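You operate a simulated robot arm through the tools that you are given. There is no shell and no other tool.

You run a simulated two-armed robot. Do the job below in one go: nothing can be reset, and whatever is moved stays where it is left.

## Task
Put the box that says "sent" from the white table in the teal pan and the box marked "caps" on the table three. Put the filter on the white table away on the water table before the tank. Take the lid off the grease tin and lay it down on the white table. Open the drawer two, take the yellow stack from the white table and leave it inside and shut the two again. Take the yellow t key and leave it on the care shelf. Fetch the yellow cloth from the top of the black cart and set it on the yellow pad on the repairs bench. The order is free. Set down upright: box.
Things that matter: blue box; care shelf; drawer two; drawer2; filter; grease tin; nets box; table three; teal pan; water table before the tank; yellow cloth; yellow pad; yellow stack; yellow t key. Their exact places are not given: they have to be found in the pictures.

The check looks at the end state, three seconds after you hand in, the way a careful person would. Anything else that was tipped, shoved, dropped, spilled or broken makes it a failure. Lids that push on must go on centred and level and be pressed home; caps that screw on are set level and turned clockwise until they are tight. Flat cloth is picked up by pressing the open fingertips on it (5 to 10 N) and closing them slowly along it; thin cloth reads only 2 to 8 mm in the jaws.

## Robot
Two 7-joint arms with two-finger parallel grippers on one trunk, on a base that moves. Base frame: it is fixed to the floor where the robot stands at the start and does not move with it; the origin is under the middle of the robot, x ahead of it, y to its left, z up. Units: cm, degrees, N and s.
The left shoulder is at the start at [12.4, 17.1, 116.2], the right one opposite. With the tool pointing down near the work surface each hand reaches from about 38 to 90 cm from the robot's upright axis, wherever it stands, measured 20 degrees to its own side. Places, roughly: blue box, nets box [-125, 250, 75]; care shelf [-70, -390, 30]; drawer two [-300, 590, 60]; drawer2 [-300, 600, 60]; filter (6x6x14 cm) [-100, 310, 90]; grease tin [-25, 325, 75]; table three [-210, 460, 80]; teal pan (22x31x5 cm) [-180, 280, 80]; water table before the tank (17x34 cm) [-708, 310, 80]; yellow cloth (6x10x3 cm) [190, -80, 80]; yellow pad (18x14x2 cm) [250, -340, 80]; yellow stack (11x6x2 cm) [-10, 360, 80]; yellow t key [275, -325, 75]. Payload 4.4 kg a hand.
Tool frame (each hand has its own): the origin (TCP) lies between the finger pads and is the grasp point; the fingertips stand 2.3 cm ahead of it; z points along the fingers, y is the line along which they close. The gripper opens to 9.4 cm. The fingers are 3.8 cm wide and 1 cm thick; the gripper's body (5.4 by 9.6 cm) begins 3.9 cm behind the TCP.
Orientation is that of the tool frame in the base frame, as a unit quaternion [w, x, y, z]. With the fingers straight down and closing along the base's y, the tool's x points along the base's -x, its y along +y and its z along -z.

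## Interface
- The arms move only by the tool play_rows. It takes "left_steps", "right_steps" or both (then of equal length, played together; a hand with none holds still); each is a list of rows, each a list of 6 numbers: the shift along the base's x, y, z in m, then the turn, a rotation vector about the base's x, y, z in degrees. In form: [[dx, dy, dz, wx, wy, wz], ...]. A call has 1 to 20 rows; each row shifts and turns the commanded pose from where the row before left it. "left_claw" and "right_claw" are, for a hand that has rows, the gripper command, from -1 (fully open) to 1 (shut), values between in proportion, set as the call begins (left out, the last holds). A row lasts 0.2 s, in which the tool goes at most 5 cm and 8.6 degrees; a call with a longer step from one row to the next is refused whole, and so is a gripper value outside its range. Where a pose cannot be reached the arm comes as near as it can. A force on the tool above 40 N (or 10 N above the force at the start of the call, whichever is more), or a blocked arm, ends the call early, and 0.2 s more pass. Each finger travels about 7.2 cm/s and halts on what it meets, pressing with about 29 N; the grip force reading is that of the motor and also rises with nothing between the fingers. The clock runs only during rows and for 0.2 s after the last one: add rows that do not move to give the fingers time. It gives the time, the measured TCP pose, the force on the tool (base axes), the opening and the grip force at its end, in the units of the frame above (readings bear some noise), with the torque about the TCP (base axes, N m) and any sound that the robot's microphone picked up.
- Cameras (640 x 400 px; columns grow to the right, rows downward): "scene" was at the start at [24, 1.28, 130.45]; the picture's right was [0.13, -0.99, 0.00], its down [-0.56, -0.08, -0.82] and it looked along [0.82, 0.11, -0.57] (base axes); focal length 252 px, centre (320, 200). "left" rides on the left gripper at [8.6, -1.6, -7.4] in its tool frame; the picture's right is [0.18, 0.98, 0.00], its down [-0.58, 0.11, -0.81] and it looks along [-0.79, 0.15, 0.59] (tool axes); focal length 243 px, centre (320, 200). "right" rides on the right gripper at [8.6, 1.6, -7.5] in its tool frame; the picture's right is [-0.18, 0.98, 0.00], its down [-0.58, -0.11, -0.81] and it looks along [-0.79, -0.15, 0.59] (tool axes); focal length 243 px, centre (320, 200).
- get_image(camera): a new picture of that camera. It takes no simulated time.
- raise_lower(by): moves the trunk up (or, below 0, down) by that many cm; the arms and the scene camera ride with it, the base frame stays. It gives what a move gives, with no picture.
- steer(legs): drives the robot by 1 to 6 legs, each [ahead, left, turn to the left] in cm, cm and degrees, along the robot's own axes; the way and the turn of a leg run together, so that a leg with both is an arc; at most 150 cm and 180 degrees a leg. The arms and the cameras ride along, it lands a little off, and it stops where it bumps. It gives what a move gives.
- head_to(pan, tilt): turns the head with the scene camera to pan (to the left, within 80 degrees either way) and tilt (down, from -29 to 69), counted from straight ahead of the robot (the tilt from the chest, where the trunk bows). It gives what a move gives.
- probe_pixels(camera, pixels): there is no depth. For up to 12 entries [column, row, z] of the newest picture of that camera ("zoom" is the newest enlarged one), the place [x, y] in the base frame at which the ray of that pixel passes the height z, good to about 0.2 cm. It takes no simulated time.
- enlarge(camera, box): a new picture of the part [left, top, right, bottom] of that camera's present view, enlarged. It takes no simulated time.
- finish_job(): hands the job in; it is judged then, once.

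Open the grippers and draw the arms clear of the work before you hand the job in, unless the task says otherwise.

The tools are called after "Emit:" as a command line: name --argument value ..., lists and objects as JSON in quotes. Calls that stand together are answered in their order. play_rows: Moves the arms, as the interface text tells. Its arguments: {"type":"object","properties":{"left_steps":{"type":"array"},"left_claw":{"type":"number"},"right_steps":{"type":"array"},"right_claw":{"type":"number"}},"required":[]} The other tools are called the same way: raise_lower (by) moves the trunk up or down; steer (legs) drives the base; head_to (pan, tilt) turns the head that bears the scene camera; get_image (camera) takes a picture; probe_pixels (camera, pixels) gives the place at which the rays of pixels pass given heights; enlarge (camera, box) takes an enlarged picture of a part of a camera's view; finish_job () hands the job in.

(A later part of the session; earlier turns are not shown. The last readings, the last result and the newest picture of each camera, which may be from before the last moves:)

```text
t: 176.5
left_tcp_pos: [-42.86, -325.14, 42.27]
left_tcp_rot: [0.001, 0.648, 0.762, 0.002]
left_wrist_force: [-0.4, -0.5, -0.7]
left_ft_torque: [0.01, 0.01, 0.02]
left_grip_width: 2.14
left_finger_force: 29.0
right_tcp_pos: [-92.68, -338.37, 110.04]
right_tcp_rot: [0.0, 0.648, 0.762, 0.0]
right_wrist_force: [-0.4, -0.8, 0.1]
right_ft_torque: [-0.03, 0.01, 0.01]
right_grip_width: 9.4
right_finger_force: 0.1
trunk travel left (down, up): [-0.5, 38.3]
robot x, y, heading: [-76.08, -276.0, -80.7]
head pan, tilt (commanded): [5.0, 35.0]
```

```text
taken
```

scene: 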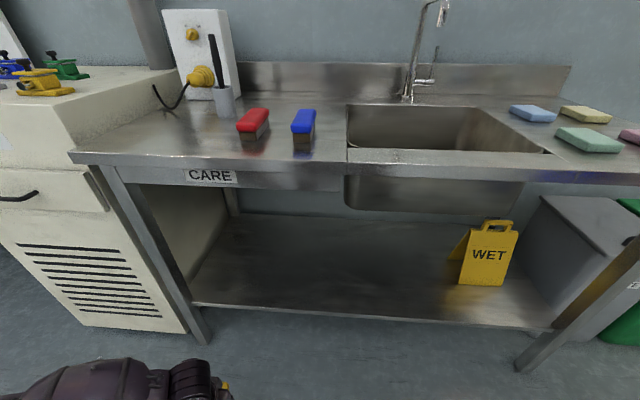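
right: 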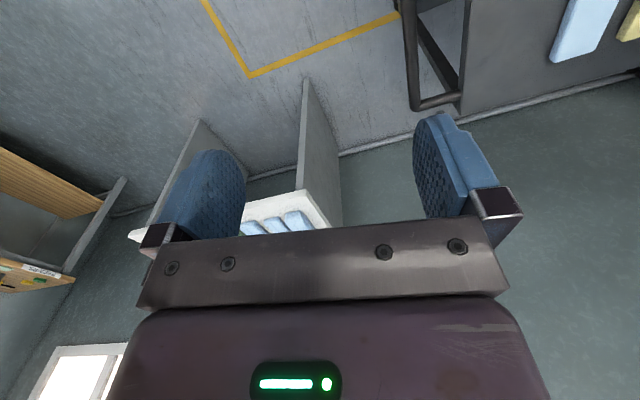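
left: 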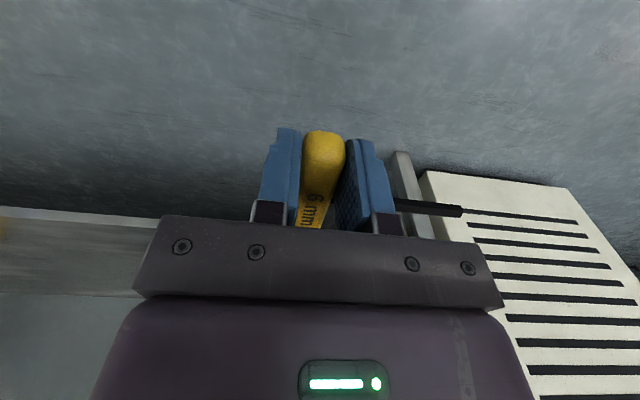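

Shelf is at z≈31 with its front edge 86 cm ahead, apron bottom ≈80. I bring the left hand to about 56 ahead/20 left, draw the right hand back 14 cm, then drive 37 cm in.

Emit:
play_rows --left_steps '[[-0.011, -0.0074, -0.005, 0, 0, 0], [-0.011, -0.0074, -0.005, 0, 0, 0], [-0.011, -0.0074, -0.005, 0, 0, 0], [-0.011, -0.0074, -0.005, 0, 0, 0], [0, 0, 0, 0, 0, 0]]' --right_steps '[[-0.006, 0.034, 0, 0, 0, 0], [-0.006, 0.034, 0, 0, 0, 0], [-0.006, 0.034, 0, 0, 0, 0], [-0.005, 0.034, 0, 0, 0, 0], [0, 0, 0, 0, 0, 0]]'

Emit:
steer --legs '[[20, 0, 0]]'

Emit:
head_to --pan 20 --tilt 45

Emit:
get_image --camera "scene"

Emit:
get_image --camera "left"

```text
t: 177.7
left_tcp_pos: [-47.14, -328.15, 40.1]
left_tcp_rot: [0.001, 0.648, 0.762, 0.002]
left_wrist_force: [-0.6, -0.2, 0.2]
left_ft_torque: [0.02, -0.03, -0.01]
left_grip_width: 2.13
left_finger_force: 28.7
right_tcp_pos: [-95.24, -324.68, 109.97]
right_tcp_rot: [-0.001, 0.648, 0.762, 0.0]
right_wrist_force: [0.7, 0.0, 0.1]
right_ft_torque: [0.0, 0.01, -0.01]
right_grip_width: 9.39
right_finger_force: 0.0
trunk travel left (down, up): [-0.5, 38.3]
robot x, y, heading: [-75.69, -275.67, -80.7]
head pan, tilt (commanded): [5.0, 35.0]
```

```text
t: 179.3
left_tcp_pos: [-44.0, -347.87, 40.2]
left_tcp_rot: [0.0, 0.648, 0.762, 0.002]
left_wrist_force: [-0.1, -0.8, -1.1]
left_ft_torque: [0.02, -0.01, 0.02]
left_grip_width: 2.15
left_finger_force: 29.5
right_tcp_pos: [-91.95, -344.39, 109.93]
right_tcp_rot: [0.0, 0.648, 0.761, 0.0]
right_wrist_force: [0.6, -0.6, 0.1]
right_ft_torque: [0.01, 0.0, 0.05]
right_grip_width: 9.39
right_finger_force: 0.2
trunk travel left (down, up): [-0.5, 38.3]
robot x, y, heading: [-72.67, -295.63, -81.1]
head pan, tilt (commanded): [5.0, 35.0]
```

```text
t: 180.0
left_tcp_pos: [-43.97, -347.72, 40.17]
left_tcp_rot: [0.001, 0.649, 0.761, 0.001]
left_wrist_force: [-0.3, 0.3, -0.6]
left_ft_torque: [0.03, 0.03, 0.02]
left_grip_width: 2.11
left_finger_force: 29.0
right_tcp_pos: [-91.96, -344.35, 109.86]
right_tcp_rot: [-0.001, 0.648, 0.762, 0.0]
right_wrist_force: [0.4, -0.8, 1.4]
right_ft_torque: [0.01, 0.0, 0.04]
right_grip_width: 9.37
right_finger_force: 0.0
trunk travel left (down, up): [-0.5, 38.3]
robot x, y, heading: [-72.47, -295.72, -80.9]
head pan, tilt (commanded): [20.0, 45.0]
```

```text
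taken
```

scene: 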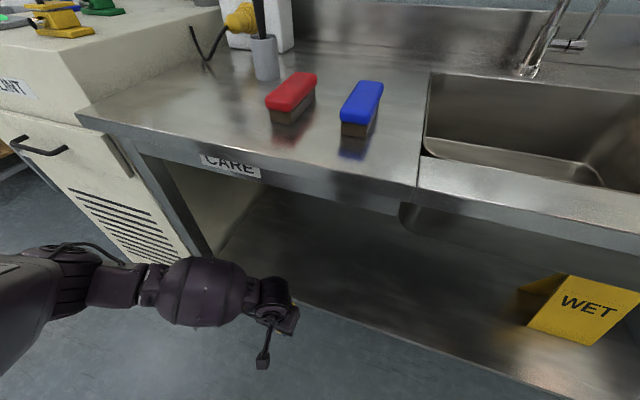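

```text
taken
```

left: 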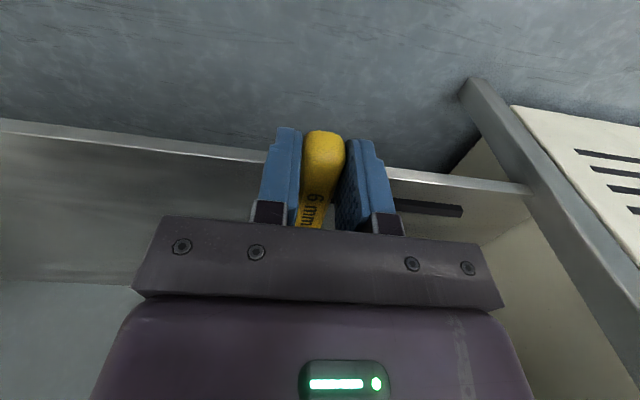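

The hand lines up with the gap right of the leg. I drive the remaining 17 cm and look again.

Emit:
steer --legs '[[16.5, 0, 0]]'

Emit:
get_image --camera "scene"

Emit:
get_image --camera "left"

```text
t: 181.5
left_tcp_pos: [-41.37, -364.04, 40.19]
left_tcp_rot: [0.001, 0.649, 0.761, 0.002]
left_wrist_force: [-0.2, -0.6, -0.9]
left_ft_torque: [0.0, 0.02, -0.04]
left_grip_width: 2.14
left_finger_force: 29.1
right_tcp_pos: [-89.5, -360.6, 109.97]
right_tcp_rot: [0.0, 0.649, 0.761, 0.0]
right_wrist_force: [-0.4, 0.5, 0.5]
right_ft_torque: [0.02, 0.01, 0.01]
right_grip_width: 9.41
right_finger_force: 0.1
trunk travel left (down, up): [-0.5, 38.3]
robot x, y, heading: [-70.35, -311.92, -80.8]
head pan, tilt (commanded): [20.0, 45.0]
```

```text
taken
```

scene: 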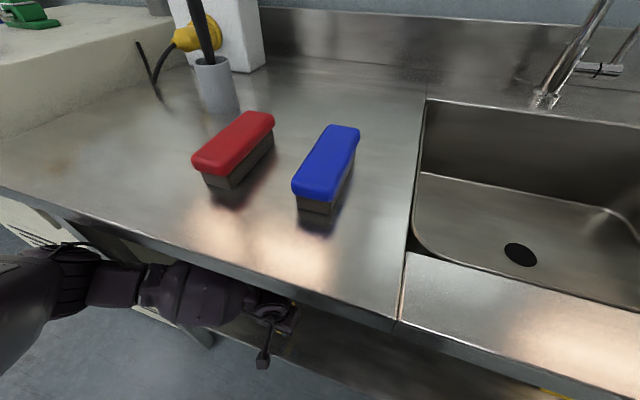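

```text
taken
```

left: 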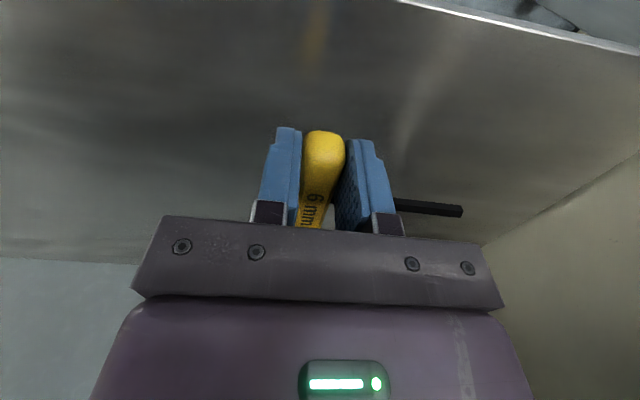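

The hand is inside over the shelf. I lower slowly to lay the key down, watching the force.

Emit:
play_rows --left_steps '[[0, 0, -0.02, 0, 0, 0], [0, 0, -0.015, 0, 0, 0], [0, 0, -0.01, 0, 0, 0], [0, 0, 0, 0, 0, 0]]'

Emit:
play_rows --left_steps '[[0, 0, -0.004, 0, 0, 0], [0, 0, -0.004, 0, 0, 0], [0, 0, -0.004, 0, 0, 0], [0, 0, 0, 0, 0, 0]]'

Emit:
get_image --camera "left"

```text
t: 182.5
left_tcp_pos: [-41.51, -364.08, 35.61]
left_tcp_rot: [0.0, 0.649, 0.761, 0.001]
left_wrist_force: [0.0, 0.0, -0.8]
left_ft_torque: [0.01, 0.02, 0.02]
left_grip_width: 2.15
left_finger_force: 29.2
right_tcp_pos: [-89.43, -360.49, 110.09]
right_tcp_rot: [0.0, 0.649, 0.761, 0.001]
right_wrist_force: [-0.2, 0.8, -0.1]
right_ft_torque: [0.0, 0.01, 0.04]
right_grip_width: 9.4
right_finger_force: 0.1
trunk travel left (down, up): [-0.5, 38.3]
robot x, y, heading: [-70.44, -311.73, -80.9]
head pan, tilt (commanded): [20.0, 45.0]
```

```text
t: 183.5
left_tcp_pos: [-41.55, -364.09, 34.48]
left_tcp_rot: [0.0, 0.649, 0.761, 0.002]
left_wrist_force: [0.0, -0.5, -1.1]
left_ft_torque: [0.02, 0.0, -0.02]
left_grip_width: 2.13
left_finger_force: 29.2
right_tcp_pos: [-89.43, -360.6, 110.05]
right_tcp_rot: [0.0, 0.649, 0.761, 0.0]
right_wrist_force: [-0.2, 0.0, -0.5]
right_ft_torque: [0.0, -0.02, 0.01]
right_grip_width: 9.4
right_finger_force: 0.0
trunk travel left (down, up): [-0.5, 38.3]
robot x, y, heading: [-70.36, -311.74, -80.9]
head pan, tilt (commanded): [20.0, 45.0]
```

```text
taken
```

left: 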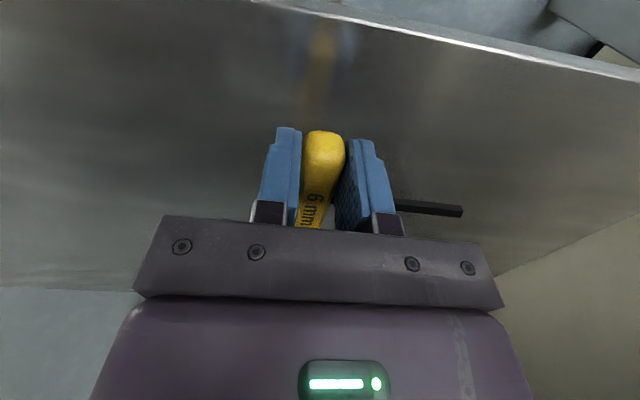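

Still no contact; I keep lowering in 3–4 mm steps.

Emit:
play_rows --left_steps '[[0, 0, -0.003, 0, 0, 0], [0, 0, -0.003, 0, 0, 0], [0, 0, -0.003, 0, 0, 0], [0, 0, 0, 0, 0, 0]]'

Emit:
play_rows --left_steps '[[0, 0, -0.003, 0, 0, 0], [0, 0, -0.003, 0, 0, 0], [0, 0, 0, 0, 0, 0]]'

```text
t: 184.5
left_tcp_pos: [-41.49, -364.18, 33.61]
left_tcp_rot: [0.001, 0.649, 0.761, 0.001]
left_wrist_force: [0.0, 0.3, -0.6]
left_ft_torque: [0.0, 0.01, 0.0]
left_grip_width: 2.14
left_finger_force: 29.2
right_tcp_pos: [-89.39, -360.67, 110.04]
right_tcp_rot: [0.0, 0.649, 0.761, -0.001]
right_wrist_force: [0.0, -0.1, 0.3]
right_ft_torque: [0.03, 0.01, 0.03]
right_grip_width: 9.4
right_finger_force: 0.1
trunk travel left (down, up): [-0.5, 38.3]
robot x, y, heading: [-70.13, -311.61, -80.9]
head pan, tilt (commanded): [20.0, 45.0]
```

```text
t: 185.3
left_tcp_pos: [-41.44, -364.17, 32.97]
left_tcp_rot: [-0.001, 0.649, 0.761, 0.002]
left_wrist_force: [0.1, -0.1, 0.2]
left_ft_torque: [-0.01, 0.0, 0.02]
left_grip_width: 2.13
left_finger_force: 29.3
right_tcp_pos: [-89.5, -360.62, 110.05]
right_tcp_rot: [0.0, 0.649, 0.761, 0.0]
right_wrist_force: [0.1, 0.0, -0.3]
right_ft_torque: [-0.01, 0.01, -0.01]
right_grip_width: 9.42
right_finger_force: 0.1
trunk travel left (down, up): [-0.5, 38.3]
robot x, y, heading: [-70.18, -311.98, -80.7]
head pan, tilt (commanded): [20.0, 45.0]
```

Still free at z=33.0. I continue with finer steps.

Emit:
play_rows --left_steps '[[0, 0, -0.003, 0, 0, 0], [0, 0, -0.003, 0, 0, 0], [0, 0, 0, 0, 0, 0]]'

Emit:
play_rows --left_steps '[[0, 0, -0.003, 0, 0, 0], [0, 0, -0.003, 0, 0, 0], [0, 0, 0, 0, 0, 0]]'

Emit:
get_image --camera "left"

```text
t: 186.1
left_tcp_pos: [-41.43, -364.13, 32.44]
left_tcp_rot: [0.001, 0.649, 0.761, 0.003]
left_wrist_force: [0.1, 0.5, -1.3]
left_ft_torque: [0.03, -0.02, 0.0]
left_grip_width: 2.13
left_finger_force: 29.0
right_tcp_pos: [-89.42, -360.54, 110.02]
right_tcp_rot: [0.0, 0.649, 0.761, 0.0]
right_wrist_force: [-0.3, -1.0, -0.8]
right_ft_torque: [-0.06, 0.02, 0.02]
right_grip_width: 9.38
right_finger_force: 0.1
trunk travel left (down, up): [-0.5, 38.3]
robot x, y, heading: [-69.99, -312.12, -81.1]
head pan, tilt (commanded): [20.0, 45.0]
```

```text
t: 186.9
left_tcp_pos: [-41.5, -364.13, 31.83]
left_tcp_rot: [0.001, 0.648, 0.761, 0.001]
left_wrist_force: [-0.3, 0.5, -1.1]
left_ft_torque: [0.03, 0.02, -0.03]
left_grip_width: 2.15
left_finger_force: 29.3
right_tcp_pos: [-89.27, -360.64, 110.07]
right_tcp_rot: [0.0, 0.649, 0.761, -0.001]
right_wrist_force: [-0.1, 0.2, -0.1]
right_ft_torque: [0.01, 0.0, -0.01]
right_grip_width: 9.39
right_finger_force: 0.1
trunk travel left (down, up): [-0.5, 38.3]
robot x, y, heading: [-70.38, -311.95, -80.8]
head pan, tilt (commanded): [20.0, 45.0]
```

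```text
taken
```

left: 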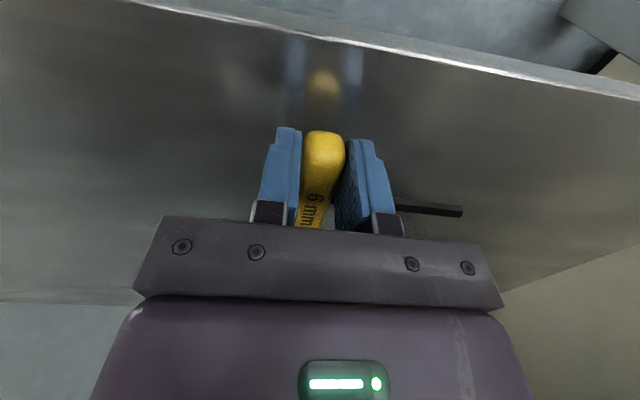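

The mirror image on the steel shows a 1–2 cm gap still. I continue down.

Emit:
play_rows --left_steps '[[0, 0, -0.003, 0, 0, 0], [0, 0, -0.003, 0, 0, 0], [0, 0, -0.003, 0, 0, 0], [0, 0, 0, 0, 0, 0]]'

Emit:
play_rows --left_steps '[[0, 0, -0.0025, 0, 0, 0], [0, 0, -0.0025, 0, 0, 0], [0, 0, 0, 0, 0, 0]]'

Emit:
get_image --camera "left"

```text
t: 187.9
left_tcp_pos: [-41.42, -364.08, 30.92]
left_tcp_rot: [0.0, 0.649, 0.761, 0.002]
left_wrist_force: [-0.2, -0.6, -0.2]
left_ft_torque: [0.02, 0.03, 0.0]
left_grip_width: 2.13
left_finger_force: 28.7
right_tcp_pos: [-89.46, -360.59, 109.99]
right_tcp_rot: [0.0, 0.649, 0.761, 0.0]
right_wrist_force: [-0.6, -0.8, 0.1]
right_ft_torque: [0.05, -0.01, 0.0]
right_grip_width: 9.41
right_finger_force: 0.0
trunk travel left (down, up): [-0.5, 38.3]
robot x, y, heading: [-70.45, -311.54, -81.0]
head pan, tilt (commanded): [20.0, 45.0]
```

```text
t: 188.7
left_tcp_pos: [-41.42, -364.2, 30.49]
left_tcp_rot: [0.001, 0.649, 0.761, 0.001]
left_wrist_force: [-0.1, 1.2, 0.3]
left_ft_torque: [-0.06, 0.03, 0.02]
left_grip_width: 2.15
left_finger_force: 29.0
right_tcp_pos: [-89.35, -360.48, 110.01]
right_tcp_rot: [0.0, 0.649, 0.761, 0.0]
right_wrist_force: [0.6, 0.4, 0.5]
right_ft_torque: [-0.02, -0.02, -0.01]
right_grip_width: 9.41
right_finger_force: 0.1
trunk travel left (down, up): [-0.5, 38.3]
robot x, y, heading: [-70.52, -311.72, -80.9]
head pan, tilt (commanded): [20.0, 45.0]
```

```text
taken
```

left: 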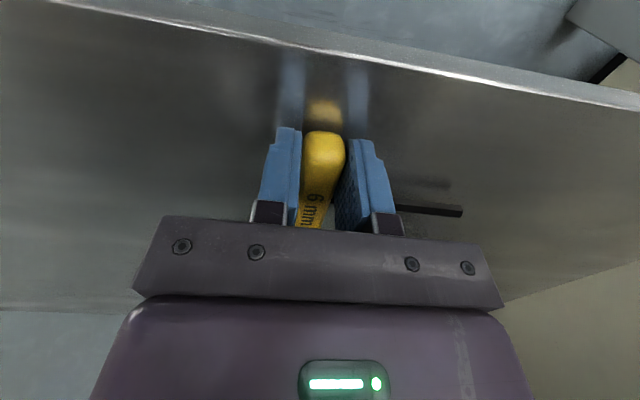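

The mirror image is almost touching. A few more small steps.

Emit:
play_rows --left_steps '[[0, 0, -0.002, 0, 0, 0], [0, 0, -0.002, 0, 0, 0], [0, 0, 0, 0, 0, 0]]'

Emit:
play_rows --left_steps '[[0, 0, -0.002, 0, 0, 0], [0, 0, -0.002, 0, 0, 0], [0, 0, 0, 0, 0, 0]]'

Emit:
get_image --camera "left"

```text
t: 189.5
left_tcp_pos: [-41.49, -364.25, 30.21]
left_tcp_rot: [0.002, 0.649, 0.761, 0.0]
left_wrist_force: [2.5, 7.4, 29.7]
left_ft_torque: [0.17, 0.25, -0.31]
left_grip_width: 2.12
left_finger_force: 28.8
right_tcp_pos: [-89.47, -360.3, 110.12]
right_tcp_rot: [0.001, 0.649, 0.761, -0.001]
right_wrist_force: [0.3, 1.1, -0.1]
right_ft_torque: [0.0, 0.03, -0.03]
right_grip_width: 9.4
right_finger_force: 0.0
trunk travel left (down, up): [-0.5, 38.3]
robot x, y, heading: [-70.28, -311.54, -80.7]
head pan, tilt (commanded): [20.0, 45.0]
stopped in row 3 (left hand): the force on the tool passed its limit at 41 N (the readings are from after the stop); the commanded pose is now the measured one
```

```text
t: 189.8
left_tcp_pos: [-41.47, -364.27, 30.34]
left_tcp_rot: [0.0, 0.649, 0.761, 0.0]
left_wrist_force: [2.4, 8.5, 28.8]
left_ft_torque: [0.04, 0.07, -0.3]
left_grip_width: 2.14
left_finger_force: 29.4
right_tcp_pos: [-89.41, -360.46, 110.02]
right_tcp_rot: [0.0, 0.648, 0.762, 0.0]
right_wrist_force: [-0.8, -0.3, -0.6]
right_ft_torque: [0.0, -0.02, -0.04]
right_grip_width: 9.39
right_finger_force: 0.1
trunk travel left (down, up): [-0.5, 38.3]
robot x, y, heading: [-70.07, -311.44, -80.8]
head pan, tilt (commanded): [20.0, 45.0]
stopped in row 1 (left hand): the force on the tool passed its limit at 44 N (the readings are from after the stop); the commanded pose is now the measured one
```

```text
taken
```

left: 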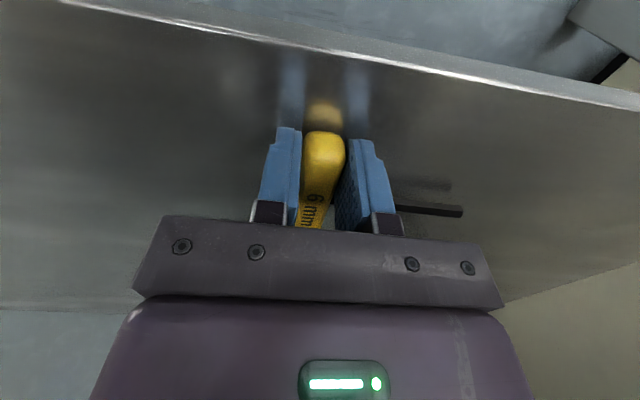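

Contact at TCP z≈30.3. I ease up 1 mm and open the jaws, then rise.

Emit:
play_rows --left_steps '[[0, 0, 0.001, 0, 0, 0], [0, 0, 0, 0, 0, 0]]'

Emit:
play_rows --left_steps '[[0, 0, 0, 0, 0, 0], [0, 0, 0, 0, 0, 0], [0, 0, 0, 0, 0, 0]]' --left_claw -0.1

Emit:
play_rows --left_steps '[[0, 0, 0.01, 0, 0, 0], [0, 0, 0.02, 0, 0, 0], [0, 0, 0.03, 0, 0, 0], [0, 0, 0.03, 0, 0, 0], [0, 0, 0, 0, 0, 0]]'

Emit:
get_image --camera "left"

```text
t: 190.4
left_tcp_pos: [-41.51, -364.24, 30.29]
left_tcp_rot: [0.0, 0.649, 0.761, 0.0]
left_wrist_force: [0.3, 7.2, 24.3]
left_ft_torque: [-0.47, 0.12, 0.09]
left_grip_width: 2.14
left_finger_force: 29.3
right_tcp_pos: [-89.52, -360.47, 110.05]
right_tcp_rot: [0.0, 0.648, 0.762, -0.002]
right_wrist_force: [0.3, -0.8, -0.7]
right_ft_torque: [0.01, 0.02, 0.0]
right_grip_width: 9.39
right_finger_force: 0.1
trunk travel left (down, up): [-0.5, 38.3]
robot x, y, heading: [-70.1, -311.54, -80.9]
head pan, tilt (commanded): [20.0, 45.0]
```

```text
t: 190.7
left_tcp_pos: [-40.48, -364.17, 30.35]
left_tcp_rot: [0.005, 0.647, 0.762, 0.007]
left_wrist_force: [18.8, 12.4, 37.1]
left_ft_torque: [0.08, 0.62, -0.33]
left_grip_width: 4.29
left_finger_force: 0.0
right_tcp_pos: [-89.18, -360.25, 110.31]
right_tcp_rot: [0.001, 0.647, 0.763, -0.001]
right_wrist_force: [0.2, -0.2, -0.1]
right_ft_torque: [0.01, -0.01, 0.0]
right_grip_width: 9.42
right_finger_force: 0.1
trunk travel left (down, up): [-0.5, 38.3]
robot x, y, heading: [-69.96, -311.92, -80.6]
head pan, tilt (commanded): [20.0, 45.0]
stopped in row 1 (left hand): the force on the tool passed its limit at 44 N (the readings are from after the stop); the commanded pose is now the measured one
```

```text
t: 191.9
left_tcp_pos: [-41.23, -364.08, 39.14]
left_tcp_rot: [0.002, 0.648, 0.761, 0.005]
left_wrist_force: [-0.3, -0.1, 1.4]
left_ft_torque: [0.0, -0.01, -0.01]
left_grip_width: 5.17
left_finger_force: 0.1
right_tcp_pos: [-89.52, -360.57, 109.99]
right_tcp_rot: [-0.001, 0.648, 0.762, 0.0]
right_wrist_force: [0.3, 0.4, 0.9]
right_ft_torque: [0.01, 0.02, 0.03]
right_grip_width: 9.37
right_finger_force: 0.0
trunk travel left (down, up): [-0.5, 38.3]
robot x, y, heading: [-70.04, -312.02, -81.0]
head pan, tilt (commanded): [20.0, 45.0]
```

```text
taken
```

left: 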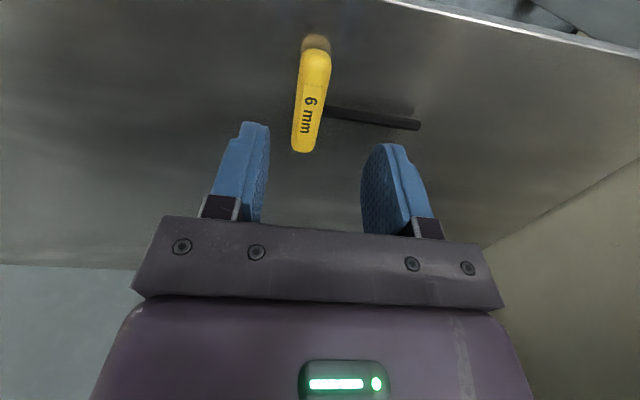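

The T key lies flat on the CARE shelf. I back out 45 cm, then raise the hand and trunk for travel.

Emit:
steer --legs '[[-45, 0, 0]]'

Emit:
head_to --pan 10 --tilt 40

Emit:
get_image --camera "scene"

Emit:
enlarge --camera "scene" --box '[180, 140, 420, 290]'

Emit:
play_rows --left_steps '[[0, 0, 0.04, 0, 0, 0], [0, 0, 0.045, 0, 0, 0], [0, 0, 0.045, 0, 0, 0], [0, 0, 0.045, 0, 0, 0], [0, 0, 0.045, 0, 0, 0], [0, 0, 0.045, 0, 0, 0], [0, 0, 0.045, 0, 0, 0], [0, 0, 0.045, 0, 0, 0], [0, 0, 0.04, 0, 0, 0], [0, 0, 0.03, 0, 0, 0], [0, 0, 0, 0, 0, 0]]'

```text
t: 194.6
left_tcp_pos: [-48.22, -320.27, 39.05]
left_tcp_rot: [0.002, 0.648, 0.762, 0.005]
left_wrist_force: [0.9, -0.4, 0.2]
left_ft_torque: [0.0, -0.02, 0.03]
left_grip_width: 5.16
left_finger_force: 0.0
right_tcp_pos: [-96.49, -316.75, 109.96]
right_tcp_rot: [0.0, 0.648, 0.762, 0.0]
right_wrist_force: [0.5, -0.6, 0.5]
right_ft_torque: [-0.02, -0.02, -0.02]
right_grip_width: 9.4
right_finger_force: 0.1
trunk travel left (down, up): [-0.5, 38.3]
robot x, y, heading: [-77.23, -267.68, -81.0]
head pan, tilt (commanded): [20.0, 45.0]
```

```text
t: 195.4
left_tcp_pos: [-48.16, -320.33, 39.12]
left_tcp_rot: [0.002, 0.648, 0.762, 0.005]
left_wrist_force: [-0.2, 0.3, 0.6]
left_ft_torque: [-0.01, 0.02, 0.01]
left_grip_width: 5.19
left_finger_force: 0.1
right_tcp_pos: [-96.49, -316.77, 110.02]
right_tcp_rot: [-0.001, 0.649, 0.761, 0.0]
right_wrist_force: [-0.1, 0.1, -0.3]
right_ft_torque: [-0.01, -0.01, -0.02]
right_grip_width: 9.4
right_finger_force: 0.1
trunk travel left (down, up): [-0.5, 38.3]
robot x, y, heading: [-77.24, -267.54, -81.1]
head pan, tilt (commanded): [10.0, 40.0]
```

```text
taken
```

scene: 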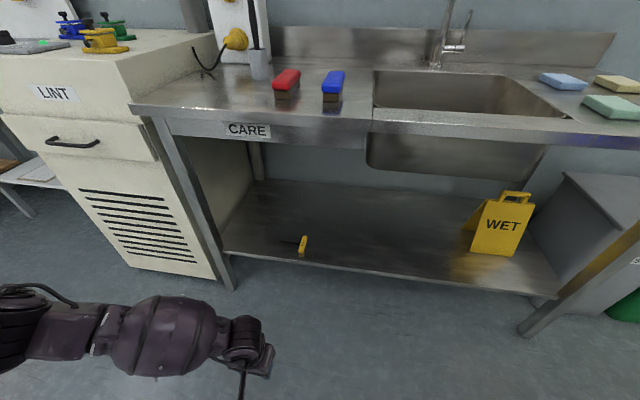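

```text
2.67 times, centred on (300, 215) of scene
```

zoom: 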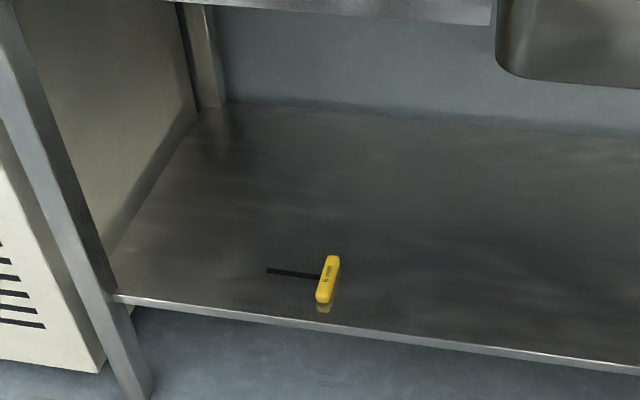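

```text
t: 197.8
left_tcp_pos: [-48.14, -320.4, 81.7]
left_tcp_rot: [0.002, 0.648, 0.762, 0.005]
left_wrist_force: [-0.3, 0.4, 0.6]
left_ft_torque: [0.01, -0.04, 0.05]
left_grip_width: 5.19
left_finger_force: 0.1
right_tcp_pos: [-96.39, -316.72, 109.99]
right_tcp_rot: [0.0, 0.648, 0.762, 0.0]
right_wrist_force: [-0.1, 0.1, 0.8]
right_ft_torque: [-0.01, 0.01, 0.03]
right_grip_width: 9.39
right_finger_force: 0.1
trunk travel left (down, up): [-0.5, 38.3]
robot x, y, heading: [-77.54, -267.74, -81.2]
head pan, tilt (commanded): [10.0, 40.0]
```

The key is safely on the shelf. I raise the trunk 25 cm, back off and turn around to face +y.

Emit:
raise_lower --by 25

Emit:
steer --legs '[[-30, 0, 0], [0, 0, 85], [0, 0, 86]]'

Emit:
head_to --pan 0 --tilt 15

Emit:
get_image --camera "scene"

```text
t: 200.3
left_tcp_pos: [-48.09, -320.27, 106.53]
left_tcp_rot: [0.001, 0.648, 0.762, 0.006]
left_wrist_force: [0.5, -0.5, 0.2]
left_ft_torque: [-0.01, -0.01, 0.0]
left_grip_width: 5.16
left_finger_force: 0.1
right_tcp_pos: [-96.45, -316.82, 134.94]
right_tcp_rot: [-0.001, 0.648, 0.761, 0.001]
right_wrist_force: [-0.6, -0.7, -0.5]
right_ft_torque: [-0.02, 0.0, -0.03]
right_grip_width: 9.41
right_finger_force: 0.0
trunk travel left (down, up): [-25.5, 13.3]
robot x, y, heading: [-77.45, -267.83, -80.6]
head pan, tilt (commanded): [10.0, 40.0]
```

```text
t: 209.8
left_tcp_pos: [-104.72, -183.01, 106.7]
left_tcp_rot: [0.005, 0.721, -0.693, -0.002]
left_wrist_force: [0.1, -0.2, -0.3]
left_ft_torque: [0.0, -0.01, -0.01]
left_grip_width: 5.15
left_finger_force: 0.0
right_tcp_pos: [-57.23, -192.4, 135.0]
right_tcp_rot: [0.0, 0.722, -0.692, 0.001]
right_wrist_force: [-0.9, -0.3, 0.1]
right_ft_torque: [0.04, 0.0, 0.01]
right_grip_width: 9.4
right_finger_force: 0.0
trunk travel left (down, up): [-25.5, 13.3]
robot x, y, heading: [-81.88, -238.54, 92.5]
head pan, tilt (commanded): [10.0, 40.0]
```

```text
t: 210.7
left_tcp_pos: [-104.65, -183.15, 106.55]
left_tcp_rot: [0.005, 0.722, -0.692, -0.002]
left_wrist_force: [-0.4, -0.3, -0.2]
left_ft_torque: [-0.01, -0.04, 0.01]
left_grip_width: 5.14
left_finger_force: 0.0
right_tcp_pos: [-57.12, -192.26, 134.95]
right_tcp_rot: [0.0, 0.722, -0.692, 0.0]
right_wrist_force: [-0.1, -0.2, -1.0]
right_ft_torque: [0.01, 0.02, 0.02]
right_grip_width: 9.39
right_finger_force: 0.1
trunk travel left (down, up): [-25.5, 13.3]
robot x, y, heading: [-81.89, -238.54, 92.4]
head pan, tilt (commanded): [0.0, 15.0]
```

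```text
taken
```

scene: 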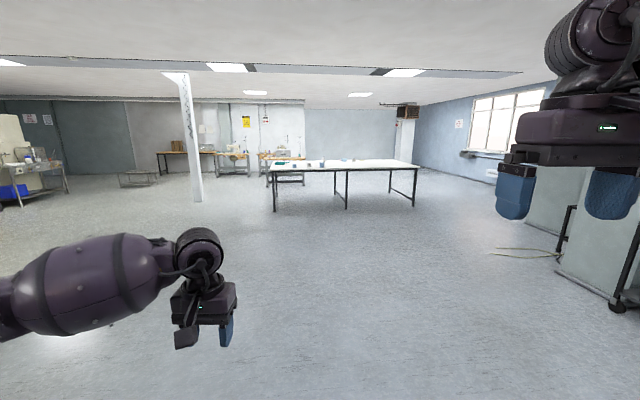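

The way to the white table is clear. I drive ahead toward it, to about y≈150.

Emit:
steer --legs '[[0, 0, -2.4], [150, 0, 0], [150, 0, 0], [90, 0, 0]]'

Emit:
head_to --pan 0 --tilt 25

Emit:
get_image --camera "scene"

```text
t: 229.8
left_tcp_pos: [-93.45, 207.03, 106.55]
left_tcp_rot: [-0.005, -0.694, 0.72, 0.003]
left_wrist_force: [-0.3, -1.0, -0.2]
left_ft_torque: [0.0, 0.04, 0.02]
left_grip_width: 5.18
left_finger_force: 0.0
right_tcp_pos: [-46.9, 194.15, 135.02]
right_tcp_rot: [0.0, -0.695, 0.719, 0.0]
right_wrist_force: [-1.1, 0.5, 0.6]
right_ft_torque: [0.02, -0.02, 0.02]
right_grip_width: 9.41
right_finger_force: 0.0
trunk travel left (down, up): [-25.5, 13.3]
robot x, y, heading: [-75.1, 149.74, 87.9]
head pan, tilt (commanded): [0.0, 15.0]
```

```text
t: 230.5
left_tcp_pos: [-93.39, 207.03, 106.55]
left_tcp_rot: [-0.005, -0.694, 0.72, 0.002]
left_wrist_force: [-0.9, -0.5, -0.8]
left_ft_torque: [0.0, 0.05, 0.01]
left_grip_width: 5.19
left_finger_force: 0.1
right_tcp_pos: [-46.77, 194.08, 135.04]
right_tcp_rot: [0.0, -0.694, 0.72, -0.001]
right_wrist_force: [-0.4, 0.3, 0.4]
right_ft_torque: [0.0, 0.01, -0.04]
right_grip_width: 9.4
right_finger_force: 0.0
trunk travel left (down, up): [-25.5, 13.3]
robot x, y, heading: [-75.59, 149.85, 87.9]
head pan, tilt (commanded): [0.0, 25.0]
```

```text
taken
```

scene: 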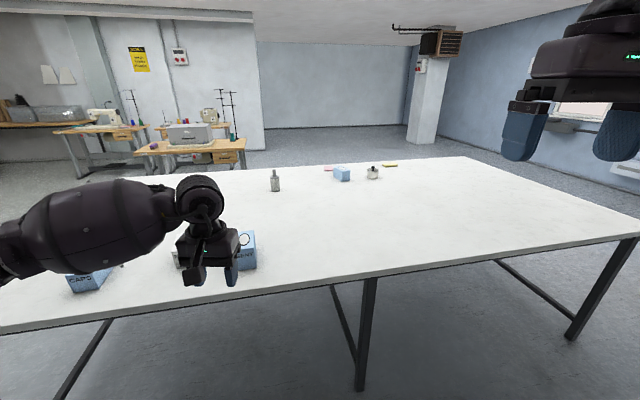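

I'm before the white table. I enlarge its parts to read the labels.

Emit:
enlarge --camera "scene" --box '[250, 150, 410, 250]'

Emit:
enlarge --camera "scene" --box '[0, 80, 256, 240]'

Emit:
head_to --pan 40 --tilt 30

Emit:
get_image --camera "scene"

```text
4.00 times, centred on (330, 200) of scene
```

zoom: 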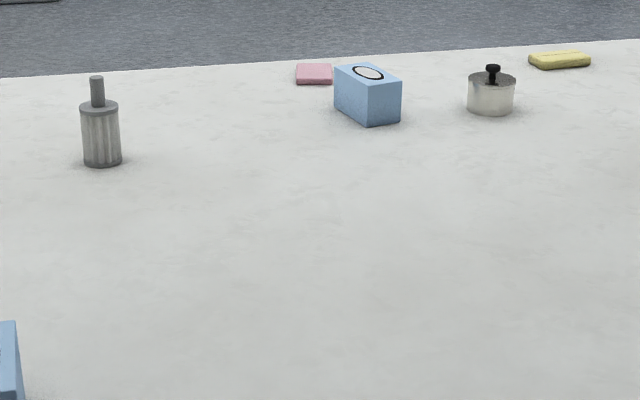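

```text
2.50 times, centred on (128, 160) of scene
```

zoom: 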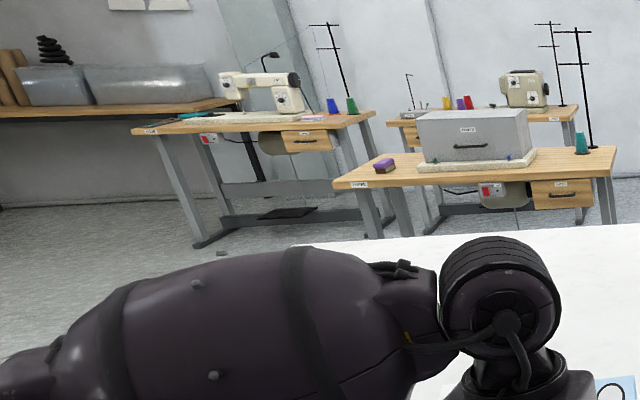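

```text
t: 231.6
left_tcp_pos: [-93.35, 206.98, 106.7]
left_tcp_rot: [-0.004, -0.694, 0.72, 0.002]
left_wrist_force: [-0.2, 0.3, 1.2]
left_ft_torque: [-0.01, 0.05, -0.02]
left_grip_width: 5.17
left_finger_force: 0.1
right_tcp_pos: [-46.74, 194.12, 135.01]
right_tcp_rot: [0.0, -0.694, 0.72, 0.0]
right_wrist_force: [0.6, -0.8, -0.4]
right_ft_torque: [0.0, -0.04, -0.03]
right_grip_width: 9.4
right_finger_force: 0.1
trunk travel left (down, up): [-25.5, 13.3]
robot x, y, heading: [-75.39, 149.72, 88.0]
head pan, tilt (commanded): [40.0, 30.0]
```

```text
taken
```

scene: 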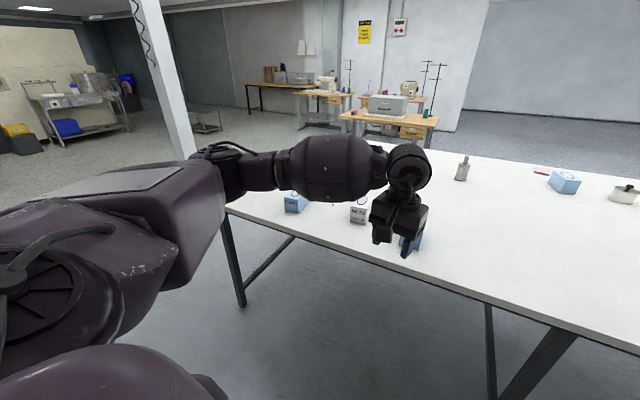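

I take a straight view again and probe table items and edges at a guessed z of 75.

Emit:
head_to --pan 0 --tilt 30

Emit:
get_image --camera "scene"

Emit:
probe_pixels --camera "scene" --pixels '[[275, 165, 75], [342, 156, 75], [372, 152, 75], [390, 140, 75], [380, 245, 75], [200, 275, 75], [600, 210, 75], [470, 132, 75], [638, 208, 75], [360, 365, 0], [575, 315, 0], [265, 140, 75]]'

```text
t: 232.6
left_tcp_pos: [-93.48, 207.09, 106.61]
left_tcp_rot: [-0.005, -0.694, 0.72, 0.003]
left_wrist_force: [0.6, 0.2, -0.1]
left_ft_torque: [0.0, 0.02, 0.0]
left_grip_width: 5.17
left_finger_force: 0.1
right_tcp_pos: [-46.77, 194.17, 134.99]
right_tcp_rot: [0.0, -0.694, 0.72, 0.001]
right_wrist_force: [0.4, 0.4, 0.2]
right_ft_torque: [0.01, 0.02, 0.0]
right_grip_width: 9.4
right_finger_force: 0.1
trunk travel left (down, up): [-25.5, 13.3]
robot x, y, heading: [-75.01, 150.16, 87.7]
head pan, tilt (commanded): [0.0, 30.0]
```

```text
taken
```

scene: 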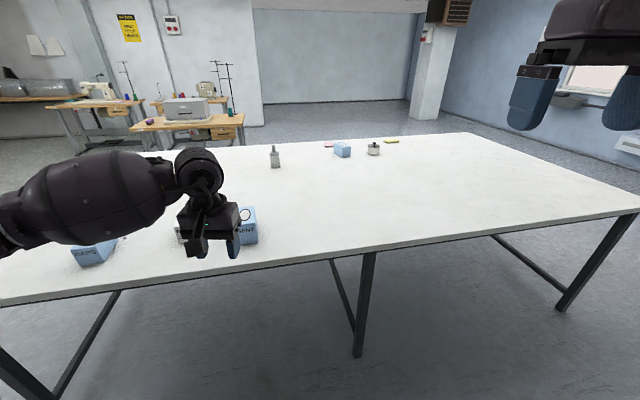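

```text
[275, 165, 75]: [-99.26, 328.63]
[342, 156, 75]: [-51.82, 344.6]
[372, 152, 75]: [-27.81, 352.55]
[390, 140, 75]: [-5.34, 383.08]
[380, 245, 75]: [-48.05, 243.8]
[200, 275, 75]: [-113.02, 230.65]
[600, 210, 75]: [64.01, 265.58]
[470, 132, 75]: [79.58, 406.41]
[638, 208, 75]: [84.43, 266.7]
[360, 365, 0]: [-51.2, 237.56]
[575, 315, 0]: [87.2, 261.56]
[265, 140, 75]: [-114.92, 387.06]
```

The table is turned about 10°. Front edge passes near (−51,238). I square up and approach to ~45 cm from the front edge near the NETS/SENT/CAPS boxes.

Emit:
steer --legs '[[0, 0, 12.2], [0, 36, 0], [36, 0, 0]]'

Emit:
head_to --pan 15 --tilt 40

Emit:
get_image --camera "scene"

Emit:
get_image --camera "left"

```text
t: 239.0
left_tcp_pos: [-147.23, 230.22, 106.64]
left_tcp_rot: [0.005, 0.77, -0.637, -0.002]
left_wrist_force: [0.0, 0.5, -0.2]
left_ft_torque: [-0.02, -0.01, -0.02]
left_grip_width: 5.17
left_finger_force: 0.0
right_tcp_pos: [-98.89, 227.94, 135.07]
right_tcp_rot: [0.0, 0.771, -0.637, -0.001]
right_wrist_force: [-0.7, 0.1, -0.7]
right_ft_torque: [-0.01, 0.01, -0.01]
right_grip_width: 9.43
right_finger_force: 0.1
trunk travel left (down, up): [-25.5, 13.3]
robot x, y, heading: [-117.01, 178.61, 100.8]
head pan, tilt (commanded): [0.0, 30.0]
```

```text
t: 239.8
left_tcp_pos: [-147.36, 230.2, 106.63]
left_tcp_rot: [0.005, 0.771, -0.637, -0.002]
left_wrist_force: [-0.5, -0.1, -0.6]
left_ft_torque: [-0.03, -0.02, 0.02]
left_grip_width: 5.18
left_finger_force: 0.0
right_tcp_pos: [-99.03, 227.86, 135.12]
right_tcp_rot: [0.0, 0.771, -0.637, 0.0]
right_wrist_force: [-0.2, -0.2, 0.5]
right_ft_torque: [-0.03, -0.01, 0.01]
right_grip_width: 9.41
right_finger_force: 0.0
trunk travel left (down, up): [-25.5, 13.3]
robot x, y, heading: [-116.43, 178.68, 100.7]
head pan, tilt (commanded): [15.0, 40.0]
```

```text
taken
```

scene: 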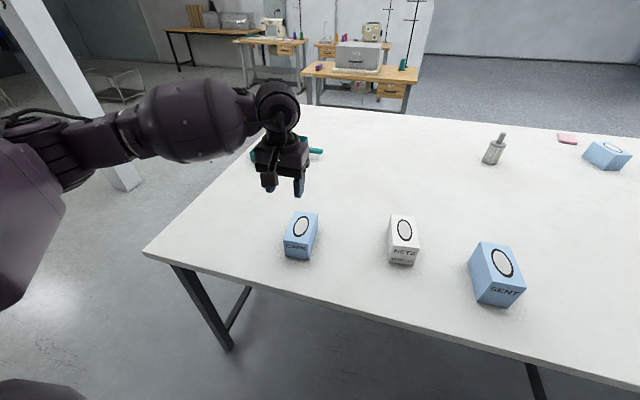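

```text
taken
```

left: 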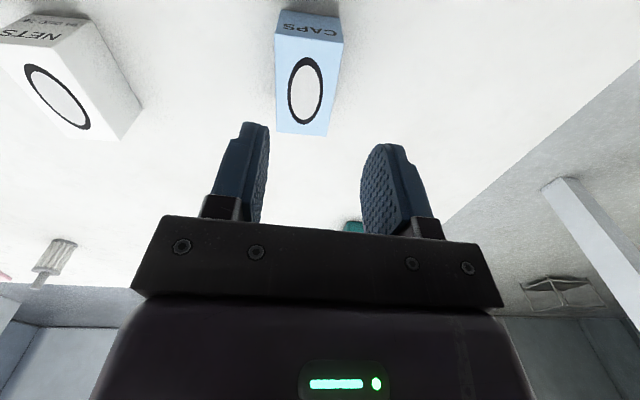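

CAPS at (300,237), NETS at (403,240), SENT at (496,275). I check the far blue box's label and the boxes' exact geometry.

Emit:
enlarge --camera "scene" --box '[540, 115, 636, 175]'

Emit:
enlarge --camera "scene" --box '[260, 190, 540, 365]'

Emit:
probe_pixels --camera "zoom" --pixels '[[62, 152, 82], [125, 158, 82], [128, 152, 82], [295, 163, 82], [358, 172, 82], [490, 258, 82], [575, 268, 82], [602, 228, 82], [480, 232, 82]]'

```text
6.67 times, centred on (588, 145) of scene
```

zoom: 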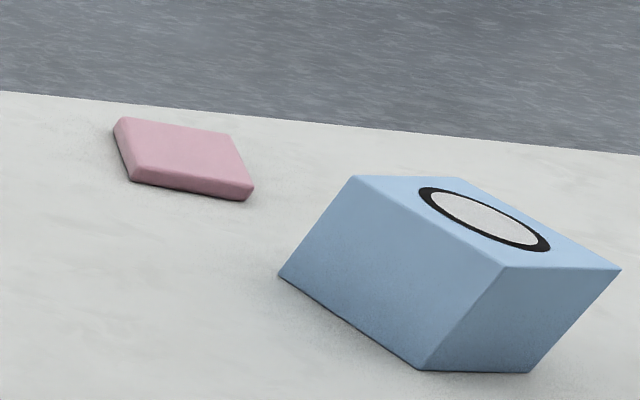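

```text
2.29 times, centred on (400, 278) of scene
```

zoom: 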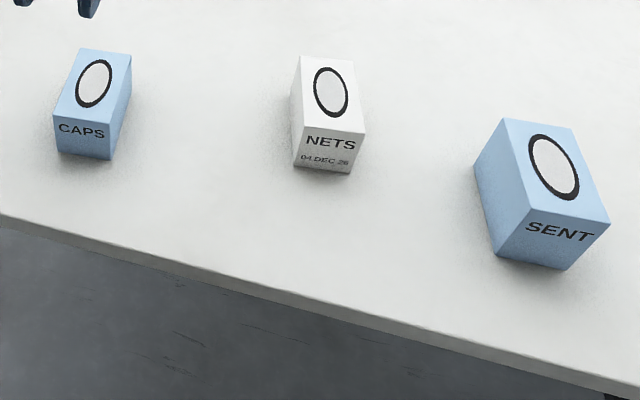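

```text
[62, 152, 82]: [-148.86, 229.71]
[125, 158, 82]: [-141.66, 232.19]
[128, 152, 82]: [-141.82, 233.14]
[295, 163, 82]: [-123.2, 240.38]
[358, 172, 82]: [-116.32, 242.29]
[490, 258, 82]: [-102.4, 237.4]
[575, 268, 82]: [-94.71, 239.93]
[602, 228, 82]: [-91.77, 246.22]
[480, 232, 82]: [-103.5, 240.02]
```

The far blue box shows no label on the visible faces; I'll check it from the other side later. Now I triangulate the CAPS box's top corners from both cameras.

Emit:
probe_pixels --camera "zoom" --pixels '[[54, 113, 85], [54, 113, 95], [108, 122, 85], [108, 122, 95], [131, 55, 85], [131, 55, 95], [78, 48, 85], [78, 48, 95], [62, 152, 75], [62, 152, 85], [110, 160, 75], [110, 160, 85]]'

Emit:
probe_pixels --camera "left" --pixels '[[343, 41, 85], [343, 41, 95], [277, 35, 85], [277, 35, 95], [278, 133, 85], [278, 133, 95], [327, 135, 85], [327, 135, 95], [342, 17, 75], [342, 17, 85], [281, 10, 75], [281, 10, 85]]'

```text
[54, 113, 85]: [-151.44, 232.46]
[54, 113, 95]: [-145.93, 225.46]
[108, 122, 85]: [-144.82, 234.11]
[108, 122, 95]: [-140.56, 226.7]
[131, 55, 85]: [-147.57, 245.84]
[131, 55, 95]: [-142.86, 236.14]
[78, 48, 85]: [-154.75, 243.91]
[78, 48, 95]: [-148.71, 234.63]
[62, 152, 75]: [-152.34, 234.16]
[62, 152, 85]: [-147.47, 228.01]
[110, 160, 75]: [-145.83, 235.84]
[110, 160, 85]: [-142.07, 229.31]
```

```text
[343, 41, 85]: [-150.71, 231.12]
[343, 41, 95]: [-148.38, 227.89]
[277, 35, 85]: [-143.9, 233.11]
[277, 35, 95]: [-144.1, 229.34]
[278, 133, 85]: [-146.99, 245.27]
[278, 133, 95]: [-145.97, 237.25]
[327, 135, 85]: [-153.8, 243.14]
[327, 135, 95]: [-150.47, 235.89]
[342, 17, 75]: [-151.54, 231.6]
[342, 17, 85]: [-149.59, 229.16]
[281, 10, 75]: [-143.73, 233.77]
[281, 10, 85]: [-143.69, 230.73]
```

Table top is at z≈80; CAPS is about 6.8×11.5×7.5 cm, centre (−148.3,236.9), turned ~14.5°. I position the left hand above it, open, with 3.7° yaw.

Emit:
play_rows --left_steps '[[-0.003, 0.022, -0.01, 0, 0, 1.2], [-0.003, 0.022, -0.01, 0, 0, 1.2], [-0.003, 0.023, -0.01, 0, 0, 1.3], [0, 0, 0, 0, 0, 0]]' --left_claw -1

Emit:
get_image --camera "left"

Emit:
get_image --camera "scene"

```text
t: 240.8
left_tcp_pos: [-148.35, 236.87, 103.6]
left_tcp_rot: [0.004, 0.791, -0.612, -0.003]
left_wrist_force: [-0.1, -0.3, 0.6]
left_ft_torque: [0.03, 0.02, 0.01]
left_grip_width: 9.42
left_finger_force: 0.1
right_tcp_pos: [-98.89, 227.9, 135.06]
right_tcp_rot: [-0.001, 0.77, -0.638, -0.001]
right_wrist_force: [0.4, -0.4, 0.9]
right_ft_torque: [-0.04, 0.01, 0.01]
right_grip_width: 9.39
right_finger_force: 0.1
trunk travel left (down, up): [-25.5, 13.3]
robot x, y, heading: [-116.78, 178.71, 100.7]
head pan, tilt (commanded): [15.0, 40.0]
```

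```text
taken
```

left: 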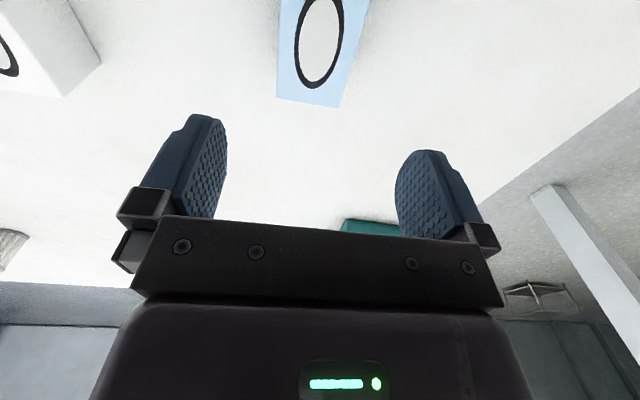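

```text
taken
```

scene: 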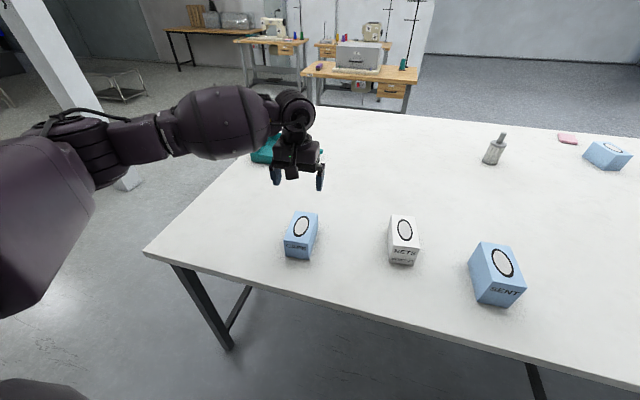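

I probe the CAPS top-face corners again in the left picture to refine yaw and centre.

Emit:
probe_pixels --camera "left" --pixels '[[277, 97, 87.6], [339, 107, 87.6], [281, 15, 87.6], [366, 10, 87.6], [283, 2, 87.6]]'

Emit:
enlarge --camera "scene" --box '[270, 190, 350, 240]'

Emit:
enlarge --camera "scene" --box '[266, 200, 346, 270]'

```text
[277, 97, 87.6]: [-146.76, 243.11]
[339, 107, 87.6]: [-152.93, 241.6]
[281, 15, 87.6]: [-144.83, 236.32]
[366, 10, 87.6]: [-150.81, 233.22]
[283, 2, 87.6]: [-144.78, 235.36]
```

```text
8.00 times, centred on (310, 215) of scene
```

zoom: 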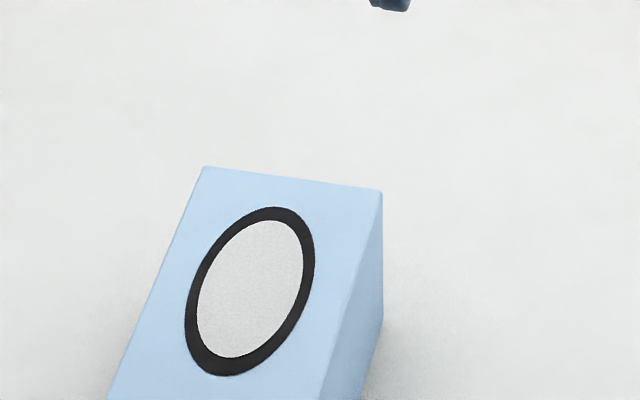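

```text
5.71 times, centred on (306, 235) of scene
```

zoom: 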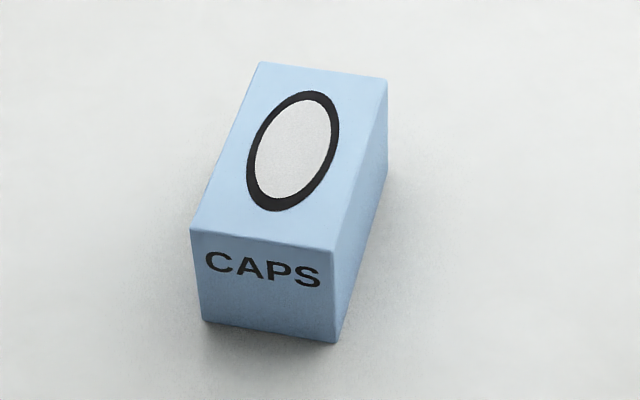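

Emit:
probe_pixels --camera "zoom" --pixels '[[190, 228, 87.6], [336, 250, 87.6], [387, 78, 87.6], [262, 62, 87.6], [203, 320, 80], [335, 343, 80], [388, 170, 80]]'

```text
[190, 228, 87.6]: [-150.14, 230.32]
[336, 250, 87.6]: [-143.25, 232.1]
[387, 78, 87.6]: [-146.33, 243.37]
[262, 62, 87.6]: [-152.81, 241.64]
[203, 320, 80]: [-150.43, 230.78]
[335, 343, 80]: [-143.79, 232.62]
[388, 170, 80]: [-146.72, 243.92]
```

Centre (−148.1,236.9) confirmed. I descend to z≈85 and close on the CAPS box.

Emit:
play_rows --left_steps '[[0.002, 0, -0.04, 0, 0, 0], [0, 0, -0.04, 0, 0, 0], [0, 0, -0.04, 0, 0, 0], [0, 0, -0.03, 0, 0, 0], [0, 0, -0.02, 0, 0, 0], [0, 0, -0.015, 0, 0, 0], [0, 0, 0, 0, 0, 0]]'

Emit:
get_image --camera "left"

```text
t: 242.4
left_tcp_pos: [-147.98, 236.92, 84.97]
left_tcp_rot: [0.005, 0.791, -0.612, -0.002]
left_wrist_force: [-0.2, -0.9, -0.3]
left_ft_torque: [0.0, 0.01, 0.02]
left_grip_width: 9.37
left_finger_force: 0.1
right_tcp_pos: [-98.94, 227.96, 134.92]
right_tcp_rot: [0.0, 0.77, -0.638, 0.0]
right_wrist_force: [-0.4, -1.0, -0.4]
right_ft_torque: [0.03, -0.01, -0.01]
right_grip_width: 9.38
right_finger_force: 0.2
trunk travel left (down, up): [-25.5, 13.3]
robot x, y, heading: [-116.48, 178.68, 100.8]
head pan, tilt (commanded): [15.0, 40.0]
```

```text
taken
```

left: 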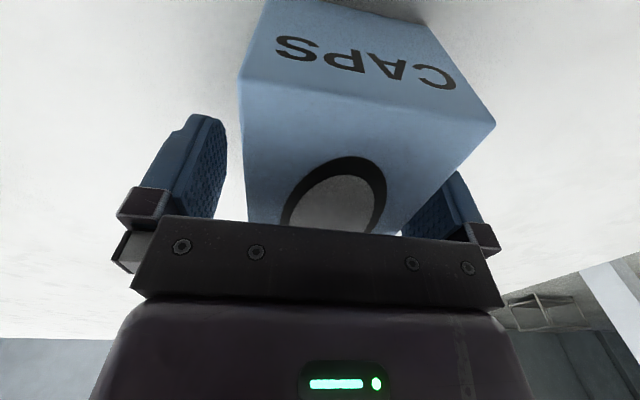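

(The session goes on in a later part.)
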